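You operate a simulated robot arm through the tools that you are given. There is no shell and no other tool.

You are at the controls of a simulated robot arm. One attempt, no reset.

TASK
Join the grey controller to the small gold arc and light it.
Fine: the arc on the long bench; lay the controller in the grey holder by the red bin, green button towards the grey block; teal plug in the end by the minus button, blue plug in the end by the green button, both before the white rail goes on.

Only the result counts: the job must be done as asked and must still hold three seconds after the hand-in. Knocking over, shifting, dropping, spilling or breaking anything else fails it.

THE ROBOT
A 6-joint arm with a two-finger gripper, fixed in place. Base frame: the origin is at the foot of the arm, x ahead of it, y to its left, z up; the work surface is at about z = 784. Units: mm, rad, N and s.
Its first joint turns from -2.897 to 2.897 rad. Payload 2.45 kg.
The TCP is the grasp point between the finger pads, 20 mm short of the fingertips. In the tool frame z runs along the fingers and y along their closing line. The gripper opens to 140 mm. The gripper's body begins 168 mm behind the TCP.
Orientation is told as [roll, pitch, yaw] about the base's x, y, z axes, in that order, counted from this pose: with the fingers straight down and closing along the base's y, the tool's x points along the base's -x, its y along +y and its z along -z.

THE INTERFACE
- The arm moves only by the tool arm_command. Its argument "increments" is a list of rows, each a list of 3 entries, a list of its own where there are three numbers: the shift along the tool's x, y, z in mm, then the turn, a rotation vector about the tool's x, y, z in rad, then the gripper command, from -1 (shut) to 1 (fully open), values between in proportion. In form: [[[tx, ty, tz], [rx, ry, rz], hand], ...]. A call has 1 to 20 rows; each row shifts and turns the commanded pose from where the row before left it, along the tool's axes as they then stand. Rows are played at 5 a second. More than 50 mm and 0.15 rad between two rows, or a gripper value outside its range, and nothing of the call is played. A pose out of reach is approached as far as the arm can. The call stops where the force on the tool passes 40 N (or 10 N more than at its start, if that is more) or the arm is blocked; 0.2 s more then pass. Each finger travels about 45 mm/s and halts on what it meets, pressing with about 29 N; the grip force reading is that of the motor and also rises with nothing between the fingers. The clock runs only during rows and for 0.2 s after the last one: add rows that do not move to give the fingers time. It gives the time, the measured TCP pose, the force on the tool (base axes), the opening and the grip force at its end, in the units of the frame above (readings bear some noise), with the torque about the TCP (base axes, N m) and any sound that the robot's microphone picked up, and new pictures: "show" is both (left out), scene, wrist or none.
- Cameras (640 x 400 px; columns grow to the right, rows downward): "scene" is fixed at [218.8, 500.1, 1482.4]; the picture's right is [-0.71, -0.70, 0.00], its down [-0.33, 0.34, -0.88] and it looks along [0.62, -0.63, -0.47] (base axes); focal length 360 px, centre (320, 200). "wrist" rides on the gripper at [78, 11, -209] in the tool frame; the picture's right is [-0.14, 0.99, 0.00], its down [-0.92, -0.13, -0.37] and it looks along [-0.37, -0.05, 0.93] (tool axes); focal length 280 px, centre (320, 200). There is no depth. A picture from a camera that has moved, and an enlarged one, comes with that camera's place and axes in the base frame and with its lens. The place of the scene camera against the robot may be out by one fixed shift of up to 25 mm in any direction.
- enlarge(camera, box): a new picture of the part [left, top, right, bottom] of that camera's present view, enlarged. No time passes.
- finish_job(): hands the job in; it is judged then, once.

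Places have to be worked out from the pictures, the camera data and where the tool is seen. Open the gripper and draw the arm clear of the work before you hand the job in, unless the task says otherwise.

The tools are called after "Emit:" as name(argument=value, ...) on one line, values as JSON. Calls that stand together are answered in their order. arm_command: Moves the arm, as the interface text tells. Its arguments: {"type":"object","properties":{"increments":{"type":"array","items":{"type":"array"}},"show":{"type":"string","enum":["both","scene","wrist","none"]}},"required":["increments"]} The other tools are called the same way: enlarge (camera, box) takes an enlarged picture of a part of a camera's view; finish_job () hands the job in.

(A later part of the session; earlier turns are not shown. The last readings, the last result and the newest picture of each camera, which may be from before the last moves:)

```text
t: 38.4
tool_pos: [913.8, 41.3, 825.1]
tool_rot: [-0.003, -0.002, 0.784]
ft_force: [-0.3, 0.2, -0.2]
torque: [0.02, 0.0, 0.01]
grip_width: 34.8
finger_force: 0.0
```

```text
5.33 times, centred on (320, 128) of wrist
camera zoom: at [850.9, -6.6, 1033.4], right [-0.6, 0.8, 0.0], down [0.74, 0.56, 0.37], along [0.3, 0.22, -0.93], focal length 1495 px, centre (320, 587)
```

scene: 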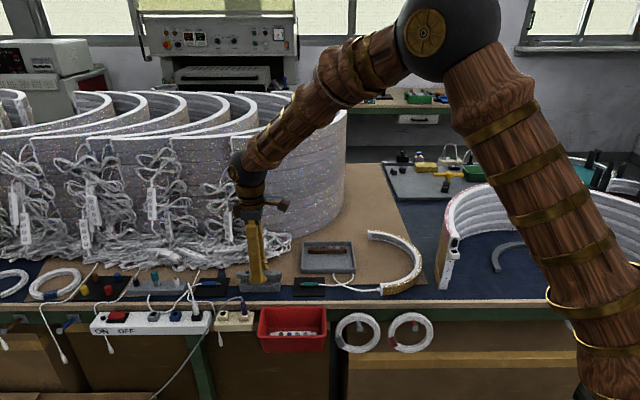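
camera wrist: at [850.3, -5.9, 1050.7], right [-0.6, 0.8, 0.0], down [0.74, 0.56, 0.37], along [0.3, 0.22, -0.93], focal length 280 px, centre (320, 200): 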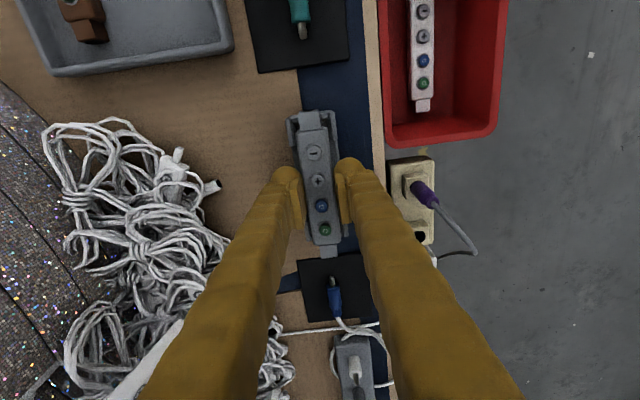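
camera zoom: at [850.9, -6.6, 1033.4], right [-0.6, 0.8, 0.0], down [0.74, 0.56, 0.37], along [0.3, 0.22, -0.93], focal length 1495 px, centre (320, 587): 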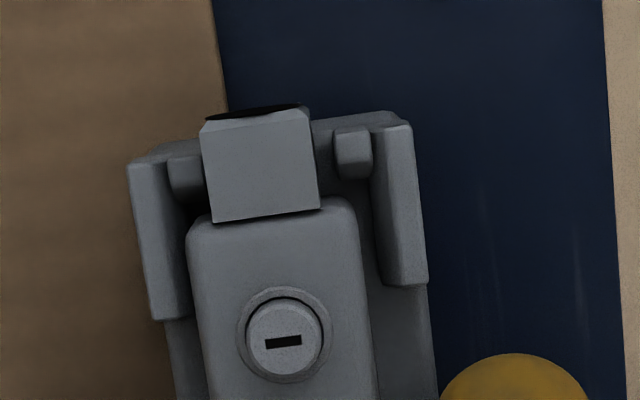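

The fingers are now free and the controller stayed put in the holder, green button toward the grey block. I retreat upward and move along the bench to hover over the teal plug.

Emit:
arm_command(increments=[[[0, 0, -5], [0, 0, 0], -0.5], [[0, 0, -15], [0, 0, 0], -0.5], [[0, 0, -30], [0, 0, 0], -0.5], [[0, 0, -30], [0, 0, 0], -0.3], [[30, 0.7, 0], [0, 0, 0], -0.3], [[30, 0.7, 0], [0, 0, 0], -0.3], [[30, 0.7, 0], [0, 0, 0], -0.3], [[30, 0.7, 0], [0, 0, 0], -0.3], [[29, 0.7, 0], [0, 0, 0], -0.3], [[0, 0, 0], [0, 0, 0], -0.3], [[0, 0, 0], [0, 0, 0], -0.3]])

Emit:
enlarge(camera="scene", box=[225, 255, 305, 305])

Emit:
enlarge(camera="wrist", box=[270, 110, 370, 210])

Emit:
enlarge(camera="wrist", box=[250, 200, 410, 300])

```text
t: 40.8
tool_pos: [806.7, -60.5, 905.3]
tool_rot: [-0.001, -0.002, 0.785]
ft_force: [0.1, -0.1, -0.3]
torque: [-0.02, 0.01, -0.05]
grip_width: 49.0
finger_force: 0.0
camera wrist: at [743.2, -109.2, 1112.8], right [-0.6, 0.8, 0.0], down [0.74, 0.56, 0.37], along [0.3, 0.22, -0.93], focal length 280 px, centre (320, 200)
```

scene: 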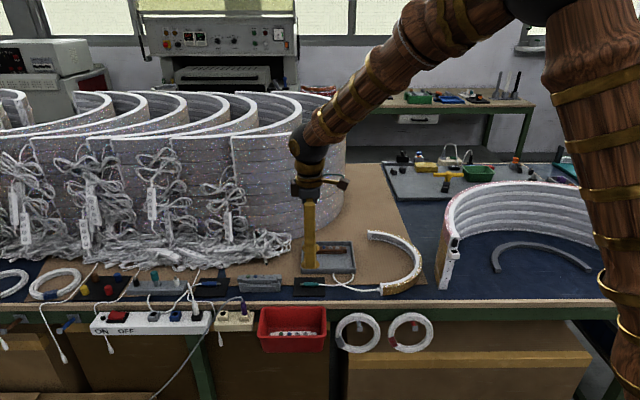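
wrist: 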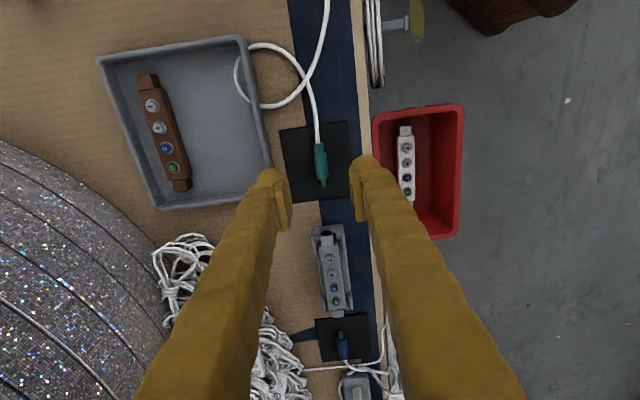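

```text
8.00 times, centred on (265, 280) of scene
camera zoom: at [218.8, 500.1, 1482.4], right [-0.71, -0.7, 0.0], down [-0.33, 0.34, -0.88], along [0.62, -0.63, -0.47], focal length 2884 px, centre (760, -440)
```

zoom: 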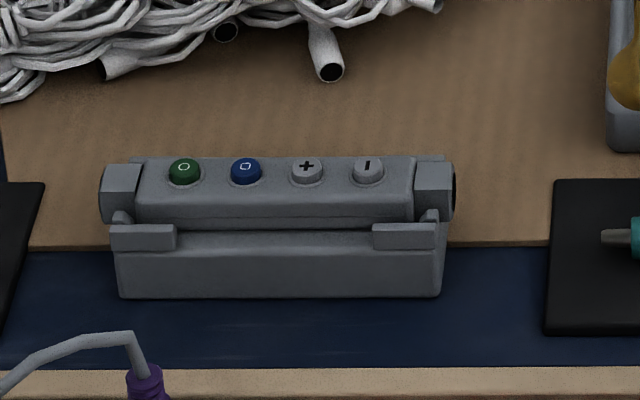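

```text
4.00 times, centred on (320, 160) of wrist
camera zoom: at [743.2, -109.2, 1112.8], right [-0.6, 0.8, 0.0], down [0.74, 0.56, 0.37], along [0.3, 0.22, -0.93], focal length 1122 px, centre (320, 360)
```

zoom: 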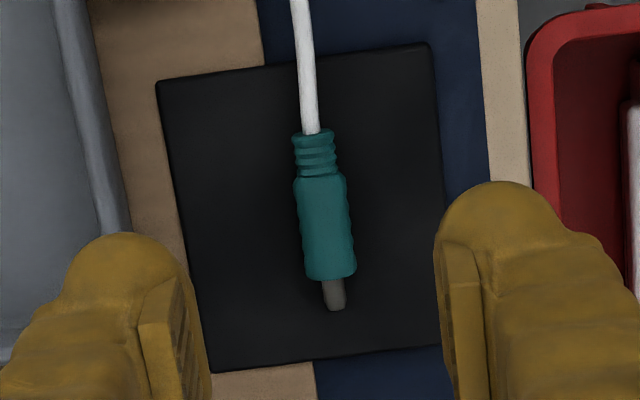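

```text
4.00 times, centred on (330, 250) of wrist
camera zoom: at [743.2, -109.2, 1112.8], right [-0.6, 0.8, 0.0], down [0.74, 0.56, 0.37], along [0.3, 0.22, -0.93], focal length 1122 px, centre (280, 0)
```

zoom: 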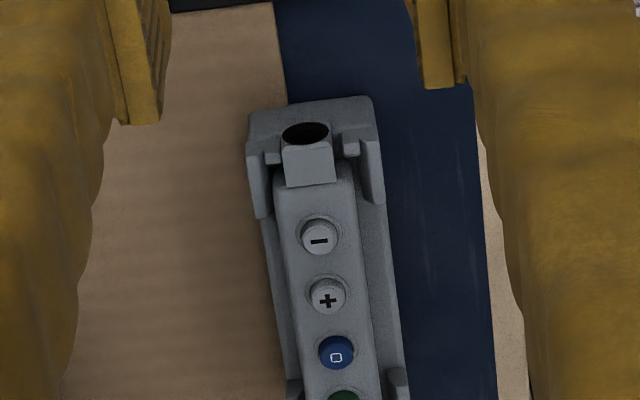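

The controller lies level in the holder and its minus-end socket faces the teal plug. I zoom into the socket and the plug for exact geometry.

Emit:
enlarge(camera="wrist", box=[300, 215, 360, 255])

Emit:
enlarge(camera="scene", box=[270, 265, 330, 300])

Emit:
enlarge(camera="wrist", box=[300, 130, 340, 200])

Emit:
enlarge(camera="scene", box=[290, 270, 330, 295])

```text
10.00 times, centred on (330, 235) of wrist
camera zoom: at [743.2, -109.2, 1112.8], right [-0.6, 0.8, 0.0], down [0.74, 0.56, 0.37], along [0.3, 0.22, -0.93], focal length 2804 px, centre (220, -150)
```

zoom: 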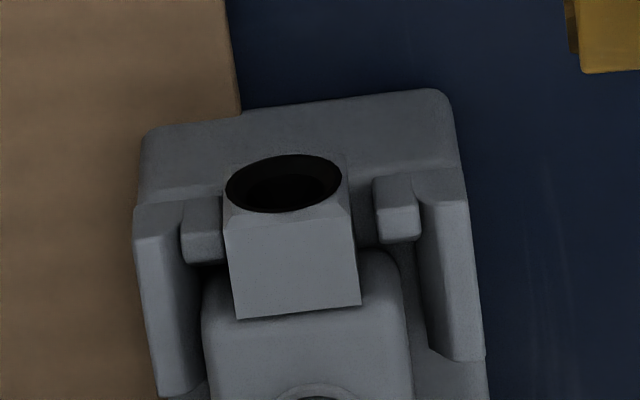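

```text
10.67 times, centred on (300, 282) of scene
camera zoom: at [218.8, 500.1, 1482.4], right [-0.71, -0.7, 0.0], down [-0.33, 0.34, -0.88], along [0.62, -0.63, -0.47], focal length 3846 px, centre (533, -680)
```

zoom: 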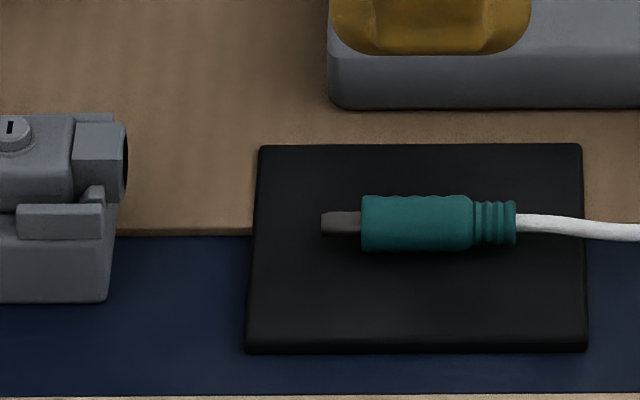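

```text
5.71 times, centred on (320, 165) of wrist
camera zoom: at [743.2, -109.2, 1112.8], right [-0.6, 0.8, 0.0], down [0.74, 0.56, 0.37], along [0.3, 0.22, -0.93], focal length 1602 px, centre (320, 400)
```

zoom: 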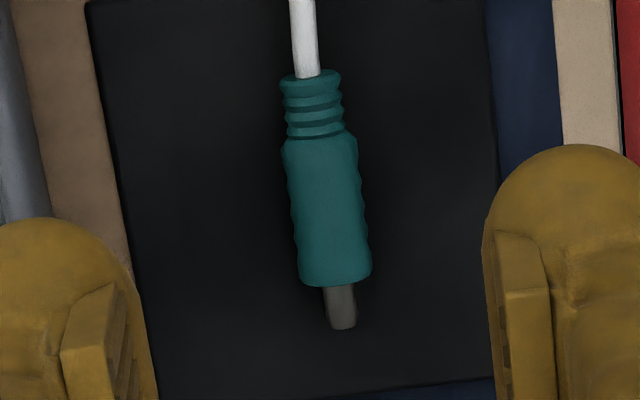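

```text
16.00 times, centred on (310, 282) of scene
camera zoom: at [218.8, 500.1, 1482.4], right [-0.71, -0.7, 0.0], down [-0.33, 0.34, -0.88], along [0.62, -0.63, -0.47], focal length 5769 px, centre (480, -1120)
```

zoom: 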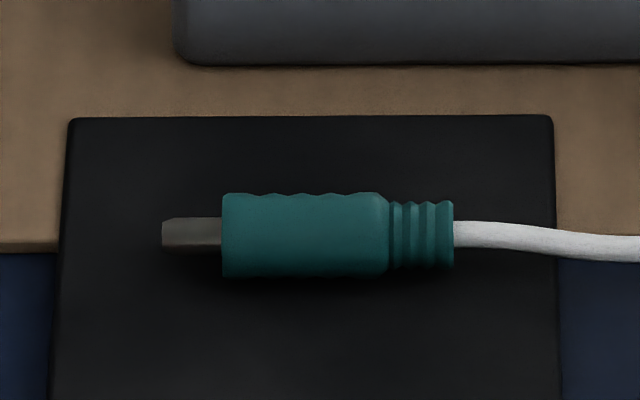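

The plug is 15 mm thick with a 5 mm tip and ribbed tail, its axis about 0.7 mm off the TCP line; the socket is a wide funnel. I'll narrow the fingers to 30 mm, centre on it and descend to just above the mat.

Emit:
arm_command(increments=[[[0, 0.7, 0], [0, 0, 0], -0.571], [[0, 0, 25], [0, 0, 0], -0.571], [[0, 0, 25], [0, 0, 0], -0.571], [[0, 0, 25], [0, 0, 0], -0.571], [[0, 0, 10], [0, 0, 0], -0.571], [[0, 0, 4], [0, 0, 0], -0.571], [[0, 0, 0], [0, 0, 0], -0.571]], show="wrist")

Emit:
enlarge(camera="wrist", box=[270, 130, 370, 230])

Emit:
enlarge(camera="scene", box=[280, 265, 340, 300])

Emit:
enlarge(camera="wrist", box=[300, 240, 360, 290])

```text
t: 42.4
tool_pos: [807.3, -60.1, 815.6]
tool_rot: [-0.001, -0.001, 0.788]
ft_force: [-0.3, -0.3, 1.1]
torque: [0.0, -0.02, 0.02]
grip_width: 30.0
finger_force: 0.1
camera wrist: at [743.2, -109.0, 1024.0], right [-0.6, 0.8, 0.0], down [0.74, 0.56, 0.37], along [0.3, 0.22, -0.93], focal length 280 px, centre (320, 200)
```

wrist: 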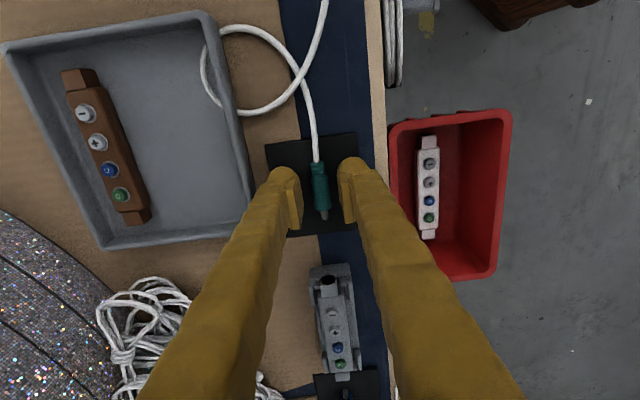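

```text
4.00 times, centred on (320, 180) of wrist
camera zoom: at [743.2, -109.0, 1024.0], right [-0.6, 0.8, 0.0], down [0.74, 0.56, 0.37], along [0.3, 0.22, -0.93], focal length 1122 px, centre (320, 280)
```

zoom: 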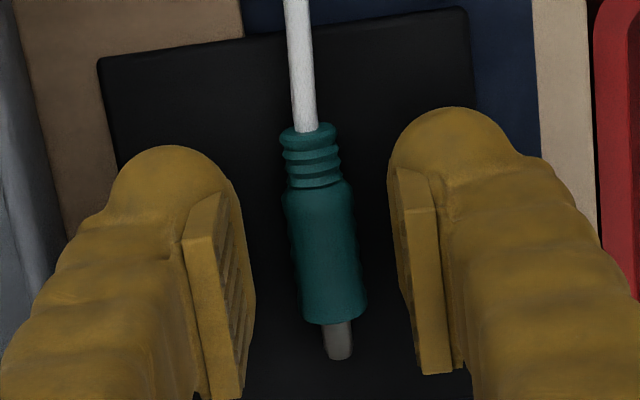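

```text
10.67 times, centred on (310, 282) of scene
camera zoom: at [218.8, 500.1, 1482.4], right [-0.71, -0.7, 0.0], down [-0.33, 0.34, -0.88], along [0.62, -0.63, -0.47], focal length 3846 px, centre (427, -680)
```

zoom: 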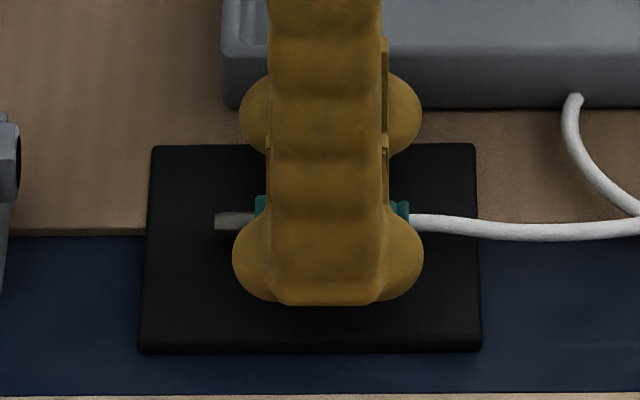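

```text
8.00 times, centred on (330, 265) of wrist
camera zoom: at [743.2, -109.0, 1024.0], right [-0.6, 0.8, 0.0], down [0.74, 0.56, 0.37], along [0.3, 0.22, -0.93], focal length 2243 px, centre (240, -320)
```

zoom: 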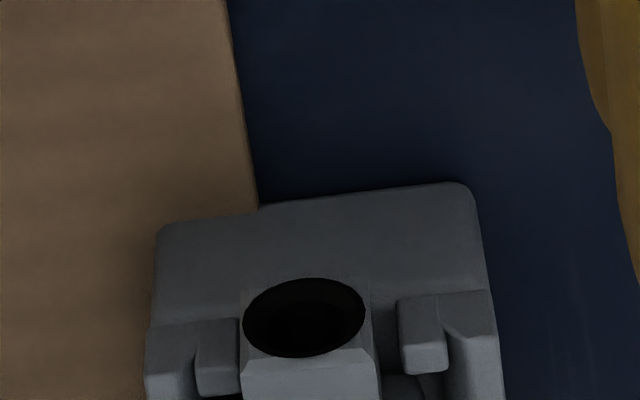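

The plug is centred between the pads; triangulating the socket from two heights puts its axis at z≈810.5, about 4.8 mm toward tool −y. I lower the last few millimetres with force checks.

Emit:
arm_command(increments=[[[0, 0, 3], [0, 0, 0], -0.571], [[0, 0, 2], [0, 0, 0], -0.571]], show="none")

Emit:
arm_command(increments=[[[0, 0, 1], [0, 0, 0], -0.571]], show="none")

Emit:
arm_command(increments=[[[0, 0, 1], [0, 0, 0], -0.571]], show="none")

```text
t: 43.0
tool_pos: [806.6, -60.7, 809.6]
tool_rot: [-0.003, -0.001, 0.785]
ft_force: [-0.1, -0.2, 0.5]
torque: [0.02, -0.01, 0.01]
grip_width: 30.1
finger_force: 0.0
```

```text
t: 43.4
tool_pos: [806.5, -60.7, 809.0]
tool_rot: [-0.001, -0.001, 0.784]
ft_force: [-0.8, 0.2, 0.1]
torque: [0.01, 0.0, 0.02]
grip_width: 30.2
finger_force: 0.2
```

```text
t: 43.8
tool_pos: [805.4, -61.3, 809.0]
tool_rot: [0.0, -0.001, 0.786]
ft_force: [-0.1, -0.1, -0.4]
torque: [-0.01, 0.03, 0.02]
grip_width: 30.3
finger_force: 0.1
```

Still clear of the mat. I lower 0.7 mm more, then close on the plug.

Emit:
arm_command(increments=[[[0, 0, 0.7], [0, 0, 0], -0.571]], show="none")

Emit:
arm_command(increments=[[[0, 0, 0], [0, 0, 0], -0.75], [[0, 0, 0], [0, 0, 0], -0.9], [[0, 0, 0], [0, 0, 0], -1], [[0, 0, 0], [0, 0, 0], -1]], show="none")

Emit:
enlarge(camera="wrist", box=[270, 130, 370, 230])

Emit:
enlarge(camera="scene", box=[280, 265, 340, 300])

```text
t: 44.2
tool_pos: [806.9, -60.5, 807.8]
tool_rot: [-0.002, -0.002, 0.785]
ft_force: [0.3, -0.2, 0.5]
torque: [0.0, 0.01, -0.01]
grip_width: 29.9
finger_force: 0.0
```

```text
t: 45.2
tool_pos: [806.7, -61.5, 809.3]
tool_rot: [-0.002, -0.003, 0.787]
ft_force: [2.5, -2.8, 13.9]
torque: [0.0, -0.11, 0.02]
grip_width: 11.4
finger_force: 28.7
```

```text
4.00 times, centred on (320, 180) of wrist
camera zoom: at [743.0, -109.5, 1017.1], right [-0.6, 0.8, 0.0], down [0.74, 0.56, 0.37], along [0.3, 0.22, -0.93], focal length 1122 px, centre (320, 280)
```

zoom: 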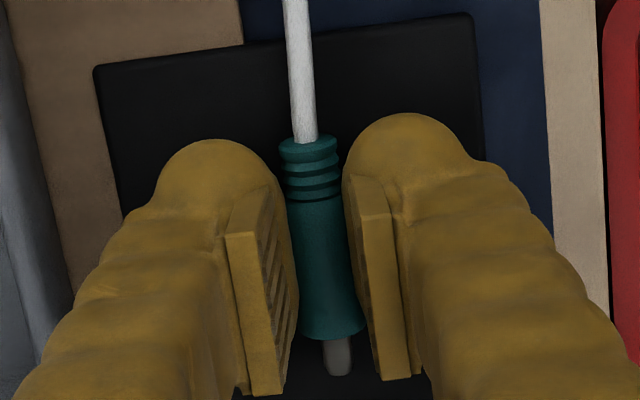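

```text
10.67 times, centred on (310, 282) of scene
camera zoom: at [218.8, 500.1, 1482.4], right [-0.71, -0.7, 0.0], down [-0.33, 0.34, -0.88], along [0.62, -0.63, -0.47], focal length 3846 px, centre (427, -680)
```

zoom: 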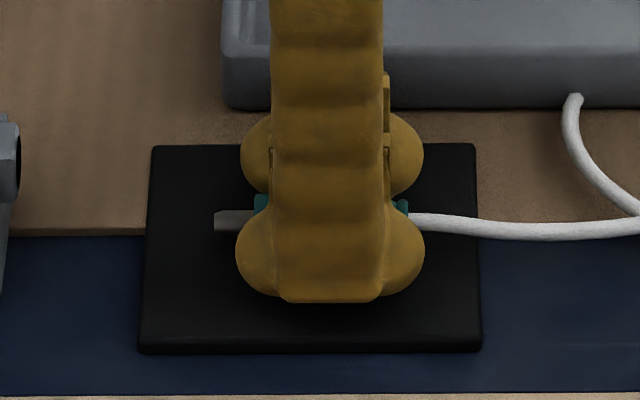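

The pads closed to 11.4 mm on a 15 mm plug, so they are gripping above its middle because the pads end well short of the fingertips. I'll reopen and go down until the tips just touch the mat to get a lower, better bite.

Emit:
arm_command(increments=[[[0, 0, 0], [0, 0, 0], -0.7], [[0, 0, 0], [0, 0, 0], -0.571]], show="none")

Emit:
arm_command(increments=[[[0, 0, 0.8], [0, 0, 0], -0.571]], show="none")

Emit:
arm_command(increments=[[[0, 0, 0.8], [0, 0, 0], -0.571]], show="none")

```text
t: 45.8
tool_pos: [807.0, -60.0, 808.6]
tool_rot: [-0.003, -0.002, 0.785]
ft_force: [-0.1, -0.1, 0.4]
torque: [-0.01, -0.01, -0.01]
grip_width: 30.4
finger_force: 0.0
```

```text
t: 46.2
tool_pos: [805.1, -60.2, 807.0]
tool_rot: [-0.003, -0.001, 0.785]
ft_force: [0.1, -0.4, -0.9]
torque: [0.0, 0.01, -0.01]
grip_width: 30.4
finger_force: 0.0
```

```text
t: 46.6
tool_pos: [806.2, -60.3, 806.2]
tool_rot: [-0.003, -0.001, 0.786]
ft_force: [0.3, 0.4, 0.3]
torque: [0.0, 0.01, 0.02]
grip_width: 30.3
finger_force: 0.1
```

No mat contact yet at z≈806. I continue lowering in small steps.

Emit:
arm_command(increments=[[[0, 0, 0.8], [0, 0, 0], -0.571]], show="none")

Emit:
arm_command(increments=[[[0, 0, 0.8], [0, 0, 0], -0.571]], show="none")

Emit:
arm_command(increments=[[[0, 0, 0.8], [0, 0, 0], -0.571]], show="none")

```text
t: 47.0
tool_pos: [807.2, -59.9, 806.5]
tool_rot: [-0.004, -0.003, 0.786]
ft_force: [-1.5, -2.5, 10.7]
torque: [0.1, 0.17, 0.02]
grip_width: 30.3
finger_force: 0.0
```

```text
t: 47.4
tool_pos: [806.9, -60.4, 806.5]
tool_rot: [-0.004, -0.003, 0.785]
ft_force: [-13.3, -3.1, 35.8]
torque: [0.11, 0.52, 0.01]
grip_width: 30.3
finger_force: 0.2
```

```text
t: 47.7
tool_pos: [806.4, -61.0, 806.0]
tool_rot: [-0.005, -0.004, 0.784]
ft_force: [-4.9, 0.0, 15.2]
torque: [0.2, 0.31, 0.08]
grip_width: 30.4
finger_force: 0.4
stopped in row 1: the force on the tool passed its limit at 52 N (the readings are from after the stop); the commanded pose is now the measured one
```

Mat contact is at TCP z≈806.2. I ease up half a millimetre and close on the plug there.

Emit:
arm_command(increments=[[[0, 0, -0.6], [0, 0, 0], -0.571], [[0, 0, 0], [0, 0, 0], -0.571]], show="none")

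Emit:
arm_command(increments=[[[0, 0, 0], [0, 0, 0], -0.7], [[0, 0, 0], [0, 0, 0], -0.8], [[0, 0, 0], [0, 0, 0], -1], [[0, 0, 0], [0, 0, 0], -1]], show="none")

Emit:
enlarge(camera="wrist", box=[270, 130, 370, 230])

```text
t: 48.3
tool_pos: [806.1, -60.9, 806.4]
tool_rot: [-0.004, -0.002, 0.786]
ft_force: [-6.3, -3.3, 11.1]
torque: [0.05, 0.31, 0.11]
grip_width: 30.4
finger_force: 0.2
```

```text
t: 49.3
tool_pos: [807.1, -60.2, 806.1]
tool_rot: [-0.004, -0.004, 0.785]
ft_force: [-0.7, 2.7, 6.7]
torque: [0.11, 0.09, -0.05]
grip_width: 12.8
finger_force: 28.9
```

```text
4.00 times, centred on (320, 180) of wrist
camera zoom: at [743.3, -109.1, 1014.6], right [-0.6, 0.8, 0.0], down [0.74, 0.56, 0.37], along [0.3, 0.22, -0.93], focal length 1122 px, centre (320, 280)
```

zoom: 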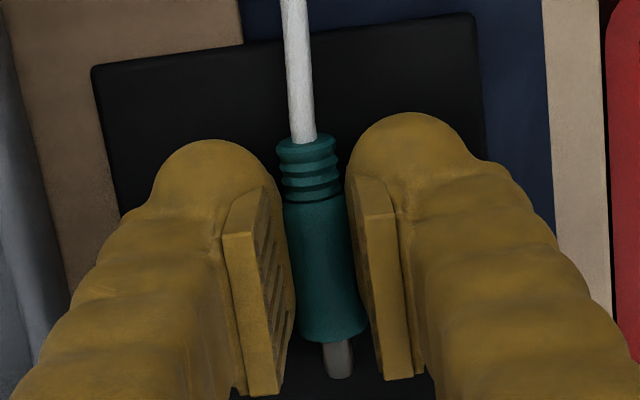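

The grip is now 12.8 mm wide, closer to the plug's middle. I lift slowly a few millimetres to test.

Emit:
arm_command(increments=[[[0, 0, -0.7], [0, 0, 0], -1], [[0, 0, -0.7], [0, 0, 0], -1], [[0, 0, -0.8], [0, 0, 0], -1], [[0, 0, -0.9], [0, 0, 0], -1], [[0, 0, -1], [0, 0, 0], -1], [[0, 0, -1], [0, 0, 0], -1]], show="none")

Emit:
enlarge(camera="wrist", box=[270, 130, 370, 230])

Emit:
enlarge(camera="scene", box=[280, 265, 340, 300])

```text
t: 50.7
tool_pos: [807.0, -58.8, 811.4]
tool_rot: [-0.003, -0.004, 0.787]
ft_force: [0.3, 0.3, 0.3]
torque: [0.02, 0.0, -0.01]
grip_width: 12.4
finger_force: 29.0
```

```text
4.00 times, centred on (320, 180) of wrist
camera zoom: at [743.1, -109.1, 1019.6], right [-0.6, 0.8, 0.0], down [0.74, 0.56, 0.37], along [0.3, 0.22, -0.93], focal length 1122 px, centre (320, 280)
```

zoom: 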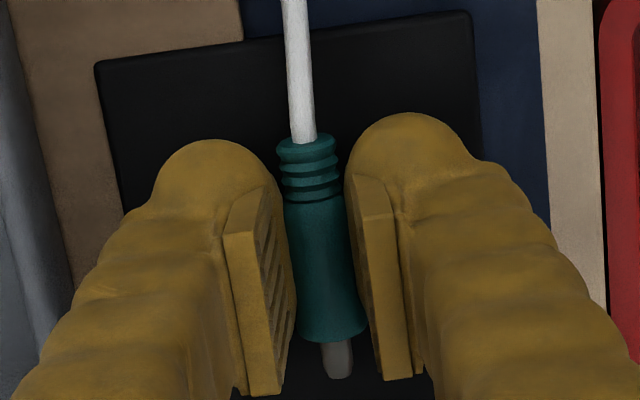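

```text
10.67 times, centred on (310, 282) of scene
camera zoom: at [218.8, 500.1, 1482.4], right [-0.71, -0.7, 0.0], down [-0.33, 0.34, -0.88], along [0.62, -0.63, -0.47], focal length 3846 px, centre (427, -680)
```

zoom: 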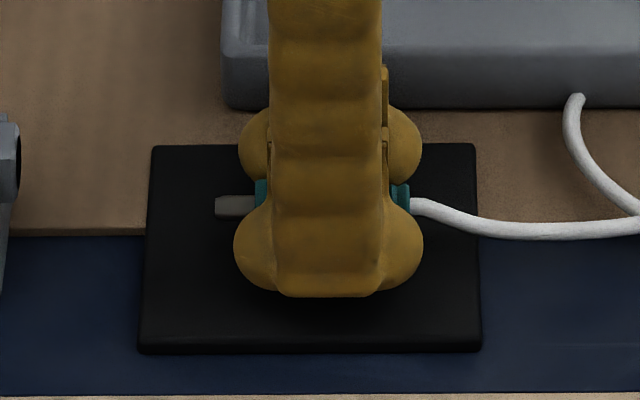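

The plug is held and lifts cleanly. I raise it to socket height, shift about 5 mm laterally and advance 30 mm so that tip and socket can be compared in one picture.

Emit:
arm_command(increments=[[[0, 0, -4], [0, 0, 0], -1], [[0, 0, -6], [0, 0, 0], -1], [[0, 0, -6], [0, 0, 0], -1], [[0, -2, -2], [0, 0, 0], -1], [[-5, -3, 0], [0, 0, 0], -1], [[-10, 0, 0], [0, 0, 0], -1], [[-10, 0, 0], [0, 0, 0], -1], [[-5, 0, 0], [0, 0, 0], -1], [[0, 0, 0], [0, 0, 0], -1], [[0, 0, 0], [0, 0, 0], -1]])

Emit:
enlarge(camera="wrist", box=[290, 170, 370, 250])

Emit:
enlarge(camera="scene", box=[250, 255, 330, 305])

```text
t: 52.9
tool_pos: [832.1, -42.4, 828.1]
tool_rot: [-0.003, -0.004, 0.784]
ft_force: [0.5, -0.2, -0.3]
torque: [0.02, 0.01, -0.04]
grip_width: 12.5
finger_force: 29.2
camera wrist: at [767.9, -91.6, 1037.4], right [-0.6, 0.8, 0.0], down [0.74, 0.56, 0.37], along [0.3, 0.22, -0.93], focal length 280 px, centre (320, 200)
```

scene: 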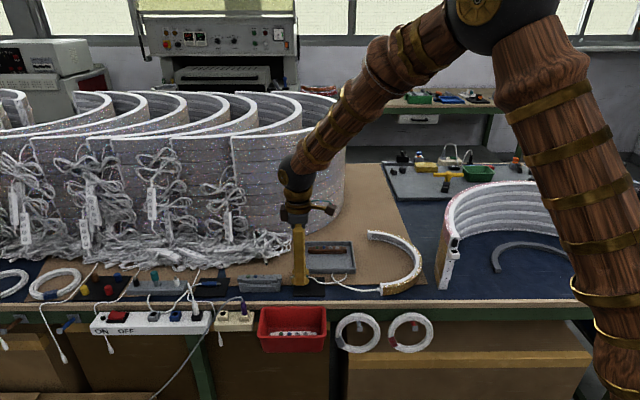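
wrist: 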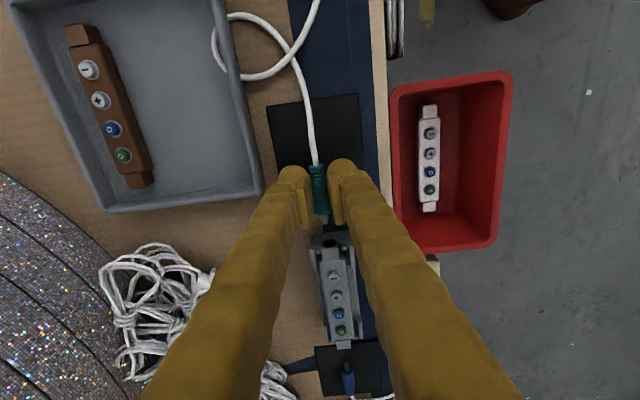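

```text
5.00 times, centred on (330, 210) of wrist
camera zoom: at [767.9, -91.6, 1037.4], right [-0.6, 0.8, 0.0], down [0.74, 0.56, 0.37], along [0.3, 0.22, -0.93], focal length 1402 px, centre (270, 150)
```

zoom: 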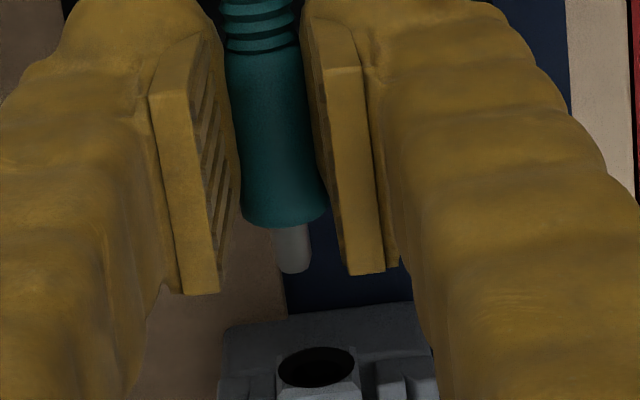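

```text
8.00 times, centred on (290, 280) of scene
camera zoom: at [218.8, 500.1, 1482.4], right [-0.71, -0.7, 0.0], down [-0.33, 0.34, -0.88], along [0.62, -0.63, -0.47], focal length 2884 px, centre (560, -440)
```

zoom: 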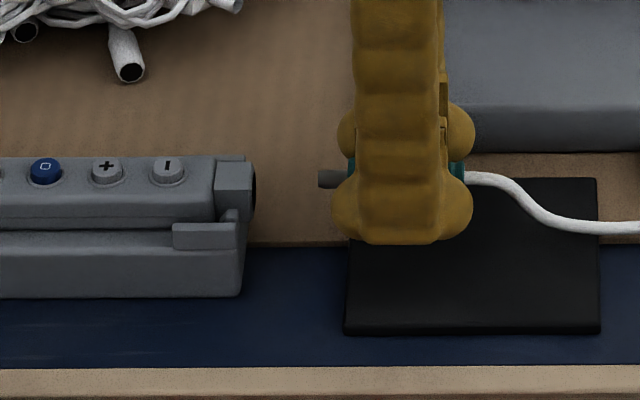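

Tip and socket are 24 mm apart along the axis; the plug is some 5–6 mm too high and about 0.9 mm off laterally. I zoom both views to refine this.

Emit:
enlarge(camera="scene", box=[273, 265, 303, 285])

Emit:
enlarge(camera="wrist", box=[315, 200, 345, 250])

```text
16.00 times, centred on (288, 275) of scene
camera zoom: at [218.8, 500.1, 1482.4], right [-0.71, -0.7, 0.0], down [-0.33, 0.34, -0.88], along [0.62, -0.63, -0.47], focal length 5769 px, centre (832, -1000)
```

zoom: 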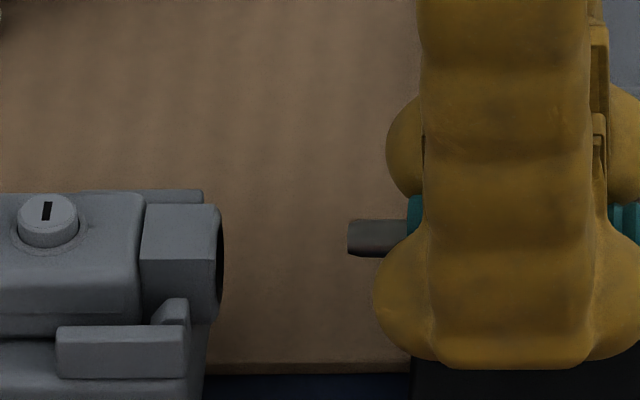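

```text
8.00 times, centred on (330, 225) of wrist
camera zoom: at [767.9, -91.6, 1037.4], right [-0.6, 0.8, 0.0], down [0.74, 0.56, 0.37], along [0.3, 0.22, -0.93], focal length 2243 px, centre (240, 0)
```

zoom: 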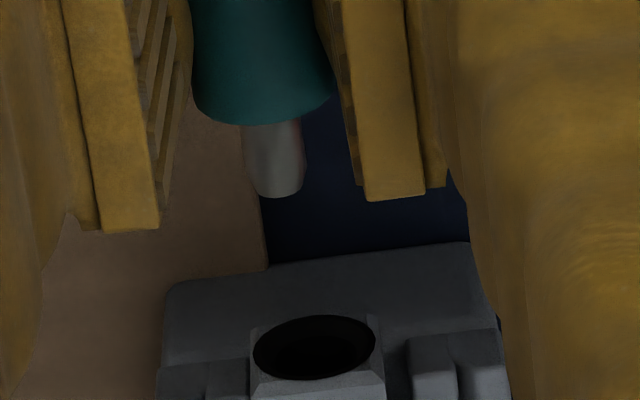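

I zoom once more on the socket end and the plug tip to settle the height difference.

Emit:
enlarge(camera="scene", box=[274, 270, 286, 284])

Emit:
enlarge(camera="scene", box=[286, 270, 298, 284])

```text
16.00 times, centred on (280, 277) of scene
camera zoom: at [218.8, 500.1, 1482.4], right [-0.71, -0.7, 0.0], down [-0.33, 0.34, -0.88], along [0.62, -0.63, -0.47], focal length 5769 px, centre (960, -1032)
```

zoom: 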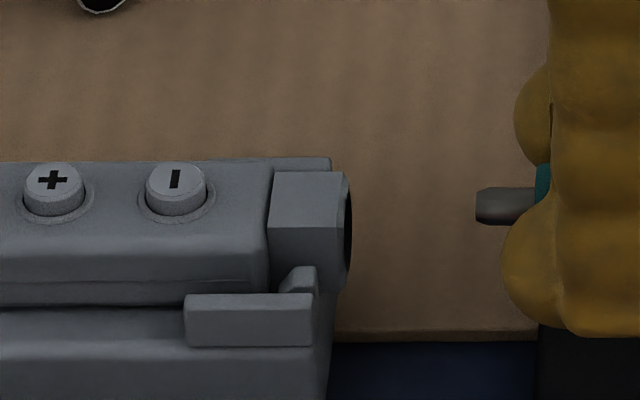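

```text
16.00 times, centred on (292, 277) of scene
camera zoom: at [218.8, 500.1, 1482.4], right [-0.71, -0.7, 0.0], down [-0.33, 0.34, -0.88], along [0.62, -0.63, -0.47], focal length 5769 px, centre (768, -1032)
```

zoom: 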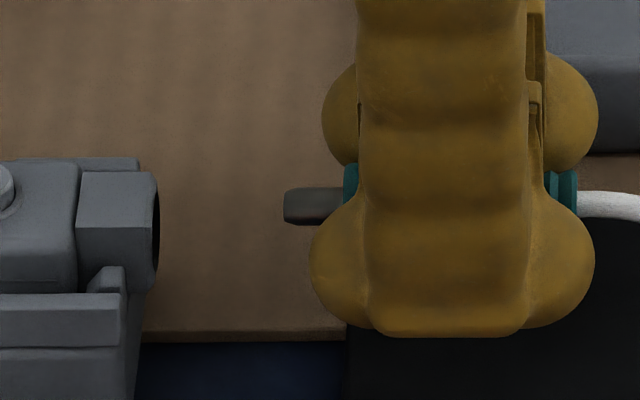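

Both estimates agree on lowering about 4.5 mm and shifting +0.8 mm. I do that and advance 18 mm, leaving the tip about 6 mm from the socket, then re-check.

Emit:
arm_command(increments=[[[0, 0.8, 2], [0, 0, 0], -1], [[0, 0, 2.5], [0, 0, 0], -1], [[-6, 0, 0], [0, 0, 0], -1], [[-6, 0, 0], [0, 0, 0], -1], [[-6, 0, 0], [0, 0, 0], -1], [[0, 0, 0], [0, 0, 0], -1], [[0, 0, 0], [0, 0, 0], -1]], show="none")

Emit:
enlarge(camera="scene", box=[270, 267, 300, 287])

Emit:
enlarge(camera="wrist", box=[305, 190, 355, 240])

```text
t: 54.5
tool_pos: [842.2, -30.1, 825.2]
tool_rot: [-0.003, -0.003, 0.785]
ft_force: [-0.1, 0.3, 0.9]
torque: [-0.04, 0.01, 0.02]
grip_width: 12.4
finger_force: 29.5
```

```text
16.00 times, centred on (285, 277) of scene
camera zoom: at [218.8, 500.1, 1482.4], right [-0.71, -0.7, 0.0], down [-0.33, 0.34, -0.88], along [0.62, -0.63, -0.47], focal length 5769 px, centre (880, -1032)
```

zoom: 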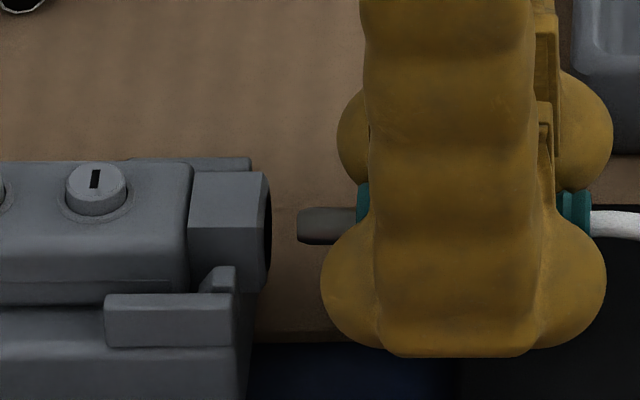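

```text
8.00 times, centred on (330, 215) of wrist
camera zoom: at [780.1, -78.5, 1033.4], right [-0.6, 0.8, 0.0], down [0.74, 0.56, 0.37], along [0.3, 0.22, -0.93], focal length 2243 px, centre (240, 80)
```

zoom: 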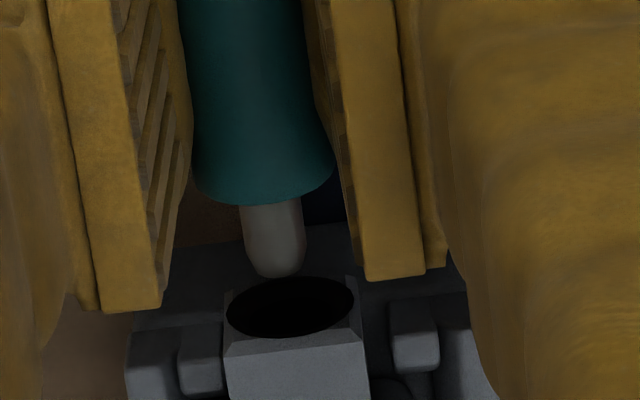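

Laterally aligned within 0.1 mm, gap about 6 mm; the tip is still about 1.2 mm high. I lower 1.2 mm and advance into the socket in small steps with force monitoring.

Emit:
arm_command(increments=[[[0, 0, 1.2], [0, 0, 0], -1], [[-3, 0, 0], [0, 0, 0], -1], [[-3, 0, 0], [0, 0, 0], -1], [[-2, 0, 0], [0, 0, 0], -1], [[0, 0, 0], [0, 0, 0], -1]], show="none")

Emit:
enlarge(camera="scene", box=[270, 267, 300, 287])

Emit:
enlarge(camera="wrist", box=[305, 190, 355, 240])

```text
t: 55.7
tool_pos: [849.2, -23.2, 824.3]
tool_rot: [-0.003, -0.004, 0.787]
ft_force: [-0.3, -0.1, 0.1]
torque: [-0.01, 0.01, 0.0]
grip_width: 12.3
finger_force: 28.9
```

```text
16.00 times, centred on (285, 277) of scene
camera zoom: at [218.8, 500.1, 1482.4], right [-0.71, -0.7, 0.0], down [-0.33, 0.34, -0.88], along [0.62, -0.63, -0.47], focal length 5769 px, centre (880, -1032)
```

zoom: 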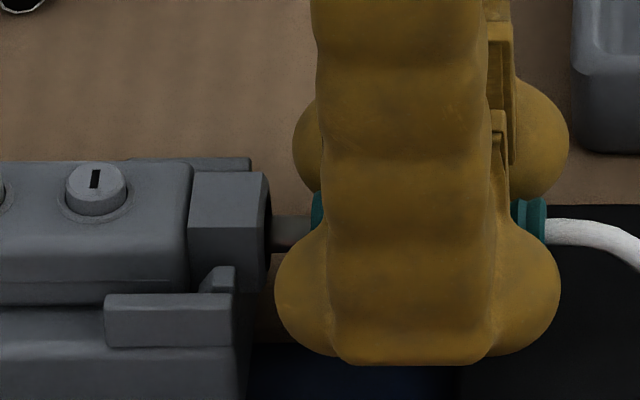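

```text
8.00 times, centred on (330, 215) of wrist
camera zoom: at [785.5, -72.3, 1032.2], right [-0.6, 0.8, 0.0], down [0.74, 0.56, 0.37], along [0.3, 0.22, -0.93], focal length 2243 px, centre (240, 80)
```

zoom: 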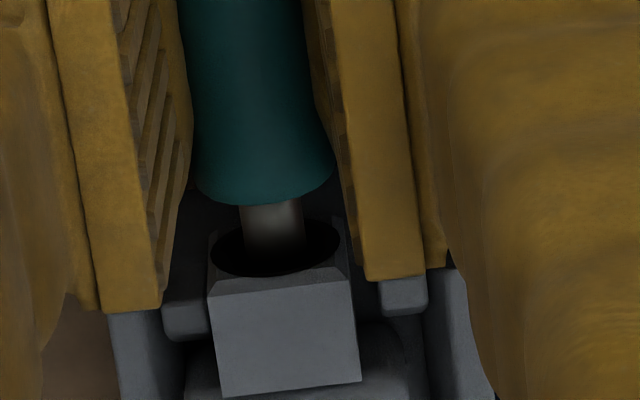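

The tip is entering the socket without force. I continue pushing 2 mm at a time.

Emit:
arm_command(increments=[[[-1.5, 0, 0], [0, 0, 0], -1], [[-1.5, 0, 0], [0, 0, 0], -1], [[-1, 0, 0], [0, 0, 0], -1]], show="none")

Emit:
enlarge(camera="wrist", box=[305, 180, 355, 230])

Emit:
enlarge(camera="scene", box=[270, 267, 300, 287])

```text
t: 56.5
tool_pos: [852.6, -21.3, 823.1]
tool_rot: [-0.004, -0.003, 0.785]
ft_force: [-0.3, 0.1, -0.3]
torque: [-0.02, 0.03, -0.03]
grip_width: 12.6
finger_force: 28.7
```

```text
8.00 times, centred on (330, 205) of wrist
camera zoom: at [788.5, -69.5, 1031.9], right [-0.6, 0.8, 0.0], down [0.74, 0.56, 0.37], along [0.3, 0.22, -0.93], focal length 2243 px, centre (240, 160)
```

zoom: 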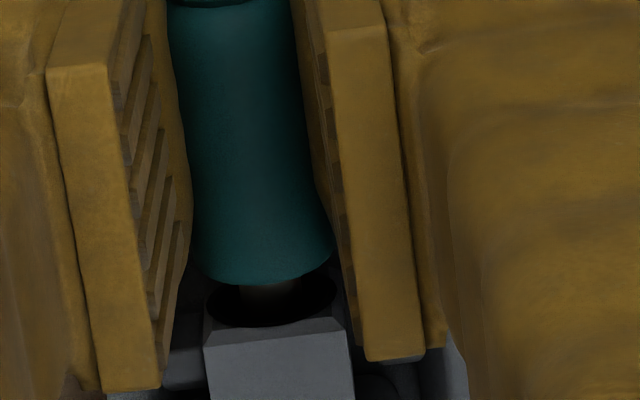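

```text
16.00 times, centred on (285, 277) of scene
camera zoom: at [218.8, 500.1, 1482.4], right [-0.71, -0.7, 0.0], down [-0.33, 0.34, -0.88], along [0.62, -0.63, -0.47], focal length 5769 px, centre (880, -1032)
```

zoom: 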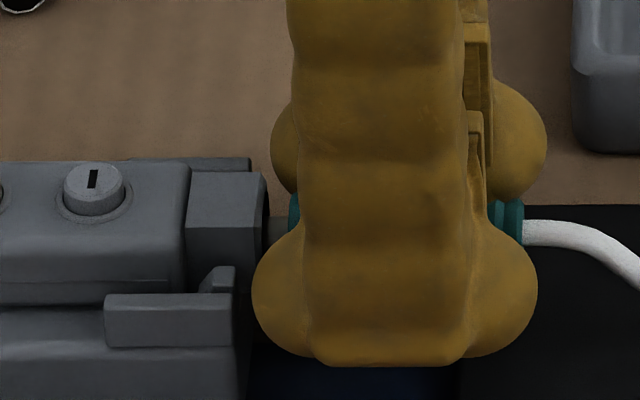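

The tip is about 6–7 mm in, still no force, and the finger bulb is about 2.5 mm from the holder's bracket. I continue 1 mm at a time.

Emit:
arm_command(increments=[[[-1, 0, 0], [0, 0, 0], -1], [[-0.7, 0, 0], [0, 0, 0], -1]], show="none")

Emit:
enlarge(camera="wrist", box=[305, 180, 355, 230])

Emit:
enlarge(camera="scene", box=[270, 267, 300, 287])

```text
t: 57.1
tool_pos: [852.7, -20.2, 823.4]
tool_rot: [-0.004, -0.004, 0.787]
ft_force: [-1.5, -1.5, 0.5]
torque: [-0.04, 0.01, 0.01]
grip_width: 12.3
finger_force: 28.9
```

```text
8.00 times, centred on (330, 205) of wrist
camera zoom: at [789.4, -68.7, 1032.1], right [-0.6, 0.8, 0.0], down [0.74, 0.56, 0.37], along [0.3, 0.22, -0.93], focal length 2243 px, centre (240, 160)
```

zoom: 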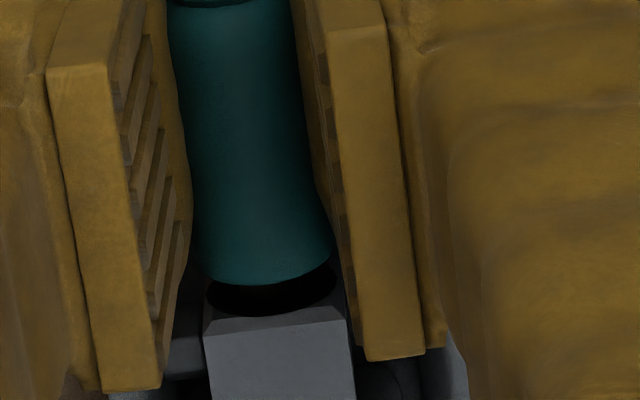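

```text
16.00 times, centred on (285, 277) of scene
camera zoom: at [218.8, 500.1, 1482.4], right [-0.71, -0.7, 0.0], down [-0.33, 0.34, -0.88], along [0.62, -0.63, -0.47], focal length 5769 px, centre (880, -1032)
```

zoom: 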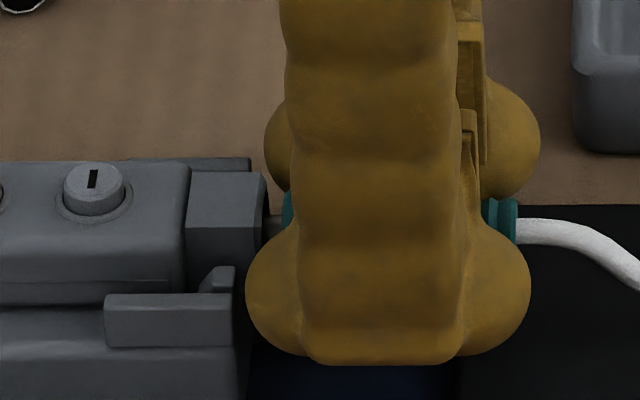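

A slight 2 N resistance appears; the plug body front is still about 3.5 mm from the socket face. I keep pushing gently.

Emit:
arm_command(increments=[[[-0.8, 0, 0], [0, 0, 0], -1], [[-0.7, 0, 0], [0, 0, 0], -1]], show="none")

Emit:
enlarge(camera="scene", box=[270, 267, 300, 287])

Emit:
enlarge(camera="wrist", box=[305, 180, 355, 230])

```text
t: 57.7
tool_pos: [854.1, -17.5, 825.1]
tool_rot: [-0.004, -0.005, 0.785]
ft_force: [-2.4, -2.1, 0.5]
torque: [-0.02, 0.04, 0.04]
grip_width: 12.3
finger_force: 28.9
```

```text
16.00 times, centred on (285, 277) of scene
camera zoom: at [218.8, 500.1, 1482.4], right [-0.71, -0.7, 0.0], down [-0.33, 0.34, -0.88], along [0.62, -0.63, -0.47], focal length 5769 px, centre (880, -1032)
```

zoom: 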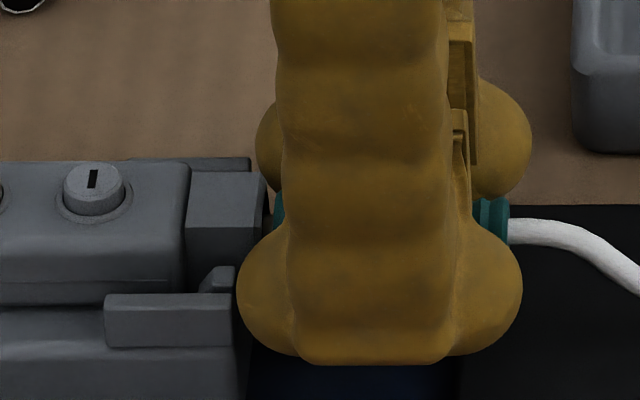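

```text
8.00 times, centred on (330, 205) of wrist
camera zoom: at [790.5, -67.6, 1032.1], right [-0.6, 0.8, 0.0], down [0.74, 0.56, 0.37], along [0.3, 0.22, -0.93], focal length 2243 px, centre (240, 160)
```

zoom: 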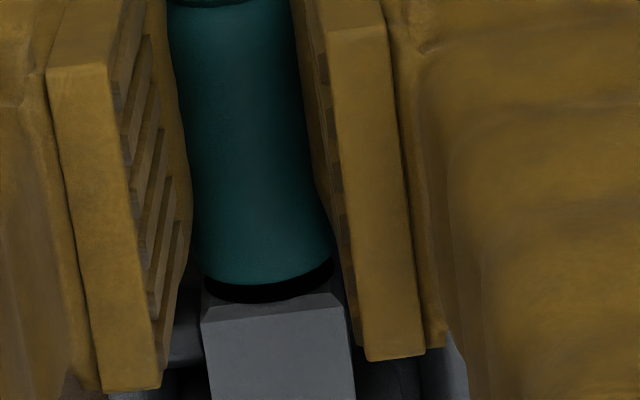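

The remaining gap is about 1.5–2 mm with only 3 N resistance. I push on slightly further.

Emit:
arm_command(increments=[[[-0.8, 0, 0], [0, 0, 0], -1], [[-0.7, 0, 0], [0, 0, 0], -1]], show="none")

Emit:
enlarge(camera="scene", box=[270, 267, 300, 287])

Emit:
enlarge(camera="wrist", box=[305, 180, 355, 230])

```text
t: 58.3
tool_pos: [855.1, -18.6, 823.1]
tool_rot: [-0.002, -0.003, 0.786]
ft_force: [-7.8, -5.5, 7.4]
torque: [0.09, -0.02, 0.02]
grip_width: 12.4
finger_force: 28.9
```

```text
16.00 times, centred on (285, 277) of scene
camera zoom: at [218.8, 500.1, 1482.4], right [-0.71, -0.7, 0.0], down [-0.33, 0.34, -0.88], along [0.62, -0.63, -0.47], focal length 5769 px, centre (880, -1032)
```

zoom: 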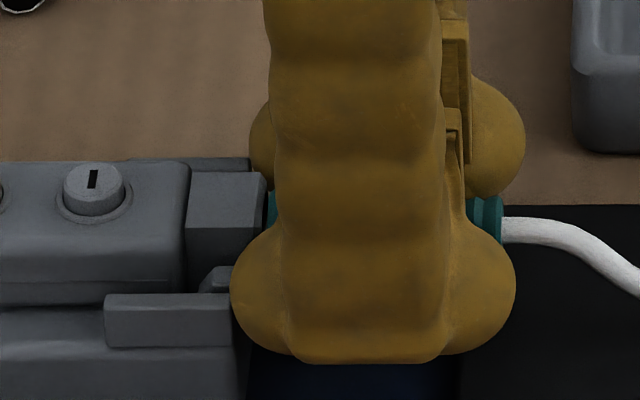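

```text
8.00 times, centred on (330, 205) of wrist
camera zoom: at [791.3, -66.8, 1032.4], right [-0.6, 0.8, 0.0], down [0.74, 0.56, 0.37], along [0.3, 0.22, -0.93], focal length 2243 px, centre (240, 160)
```

zoom: 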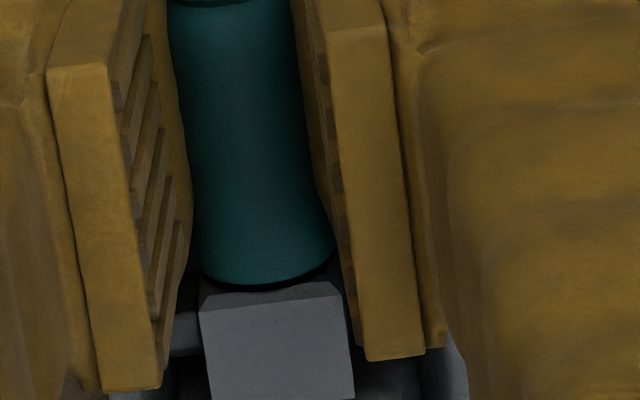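

The plug front is now against the socket face with about 9 N resistance. I give one more half-millimetre push to make sure it is fully home.

Emit:
arm_command(increments=[[[-0.6, 0, 0], [0, 0, 0], -1], [[0, 0, 0], [0, 0, 0], -1]], show="none")

Emit:
enlarge(camera="scene", box=[225, 255, 305, 305])

Emit:
enlarge(camera="wrist", box=[305, 180, 355, 230])

```text
t: 58.9
tool_pos: [855.6, -18.1, 823.3]
tool_rot: [-0.002, -0.002, 0.786]
ft_force: [-17.9, -13.4, 10.7]
torque: [0.02, 0.07, -0.04]
grip_width: 12.3
finger_force: 29.1
```

```text
8.00 times, centred on (265, 280) of scene
camera zoom: at [218.8, 500.1, 1482.4], right [-0.71, -0.7, 0.0], down [-0.33, 0.34, -0.88], along [0.62, -0.63, -0.47], focal length 2884 px, centre (760, -440)
```

zoom: 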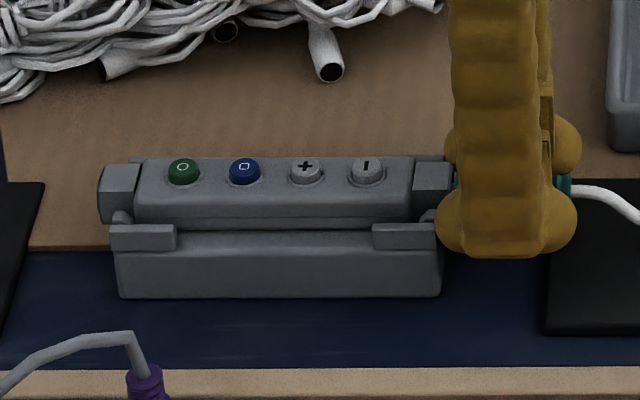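

```text
8.00 times, centred on (330, 205) of wrist
camera zoom: at [791.6, -66.6, 1032.3], right [-0.6, 0.8, 0.0], down [0.74, 0.56, 0.37], along [0.3, 0.22, -0.93], focal length 2243 px, centre (240, 160)
```

zoom: 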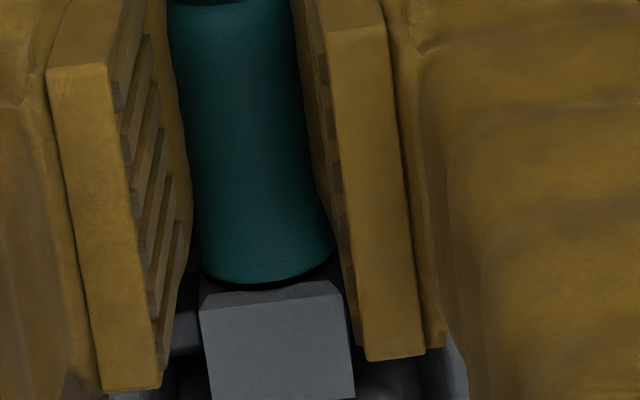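

Resistance rises steeply to 22 N with the plug flush and the holder unmoved, so it is home. I relieve the push slightly and open the fingers a little.

Emit:
arm_command(increments=[[[0.5, 0, 0], [0, 0, 0], -1], [[0, 0, 0], [0, 0, -0.0], -1]], show="none")

Emit:
arm_command(increments=[[[0, 0, 0], [0, 0, 0], -0.75], [[0, 0, 0], [0, 0, 0], -0.65], [[0, 0, 0], [0, 0, 0], -0.6], [[0, 0, 0], [0, 0, 0], -0.6]], show="none")

Emit:
enlarge(camera="scene", box=[265, 262, 310, 292])

Emit:
enlarge(camera="wrist", box=[300, 160, 360, 230])

```text
t: 59.5
tool_pos: [855.7, -18.3, 822.4]
tool_rot: [-0.003, -0.002, 0.785]
ft_force: [-16.0, -12.1, 8.5]
torque: [-0.04, 0.13, 0.04]
grip_width: 12.6
finger_force: 28.6
```

```text
t: 60.5
tool_pos: [854.1, -18.3, 823.4]
tool_rot: [-0.003, -0.003, 0.785]
ft_force: [-0.1, 0.6, -0.6]
torque: [-0.01, 0.0, 0.03]
grip_width: 28.2
finger_force: 0.0
```

```text
13.33 times, centred on (288, 277) of scene
camera zoom: at [218.8, 500.1, 1482.4], right [-0.71, -0.7, 0.0], down [-0.33, 0.34, -0.88], along [0.62, -0.63, -0.47], focal length 4807 px, centre (753, -827)
```

zoom: 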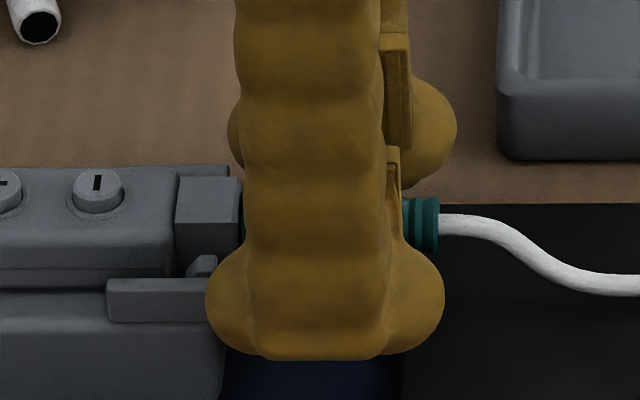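

```text
5.71 times, centred on (330, 195) of wrist
camera zoom: at [791.8, -66.4, 1032.1], right [-0.6, 0.8, 0.0], down [0.74, 0.56, 0.37], along [0.3, 0.22, -0.93], focal length 1602 px, centre (263, 229)
```

zoom: 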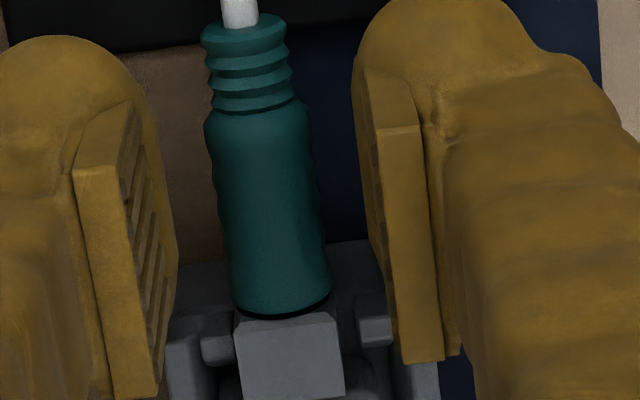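

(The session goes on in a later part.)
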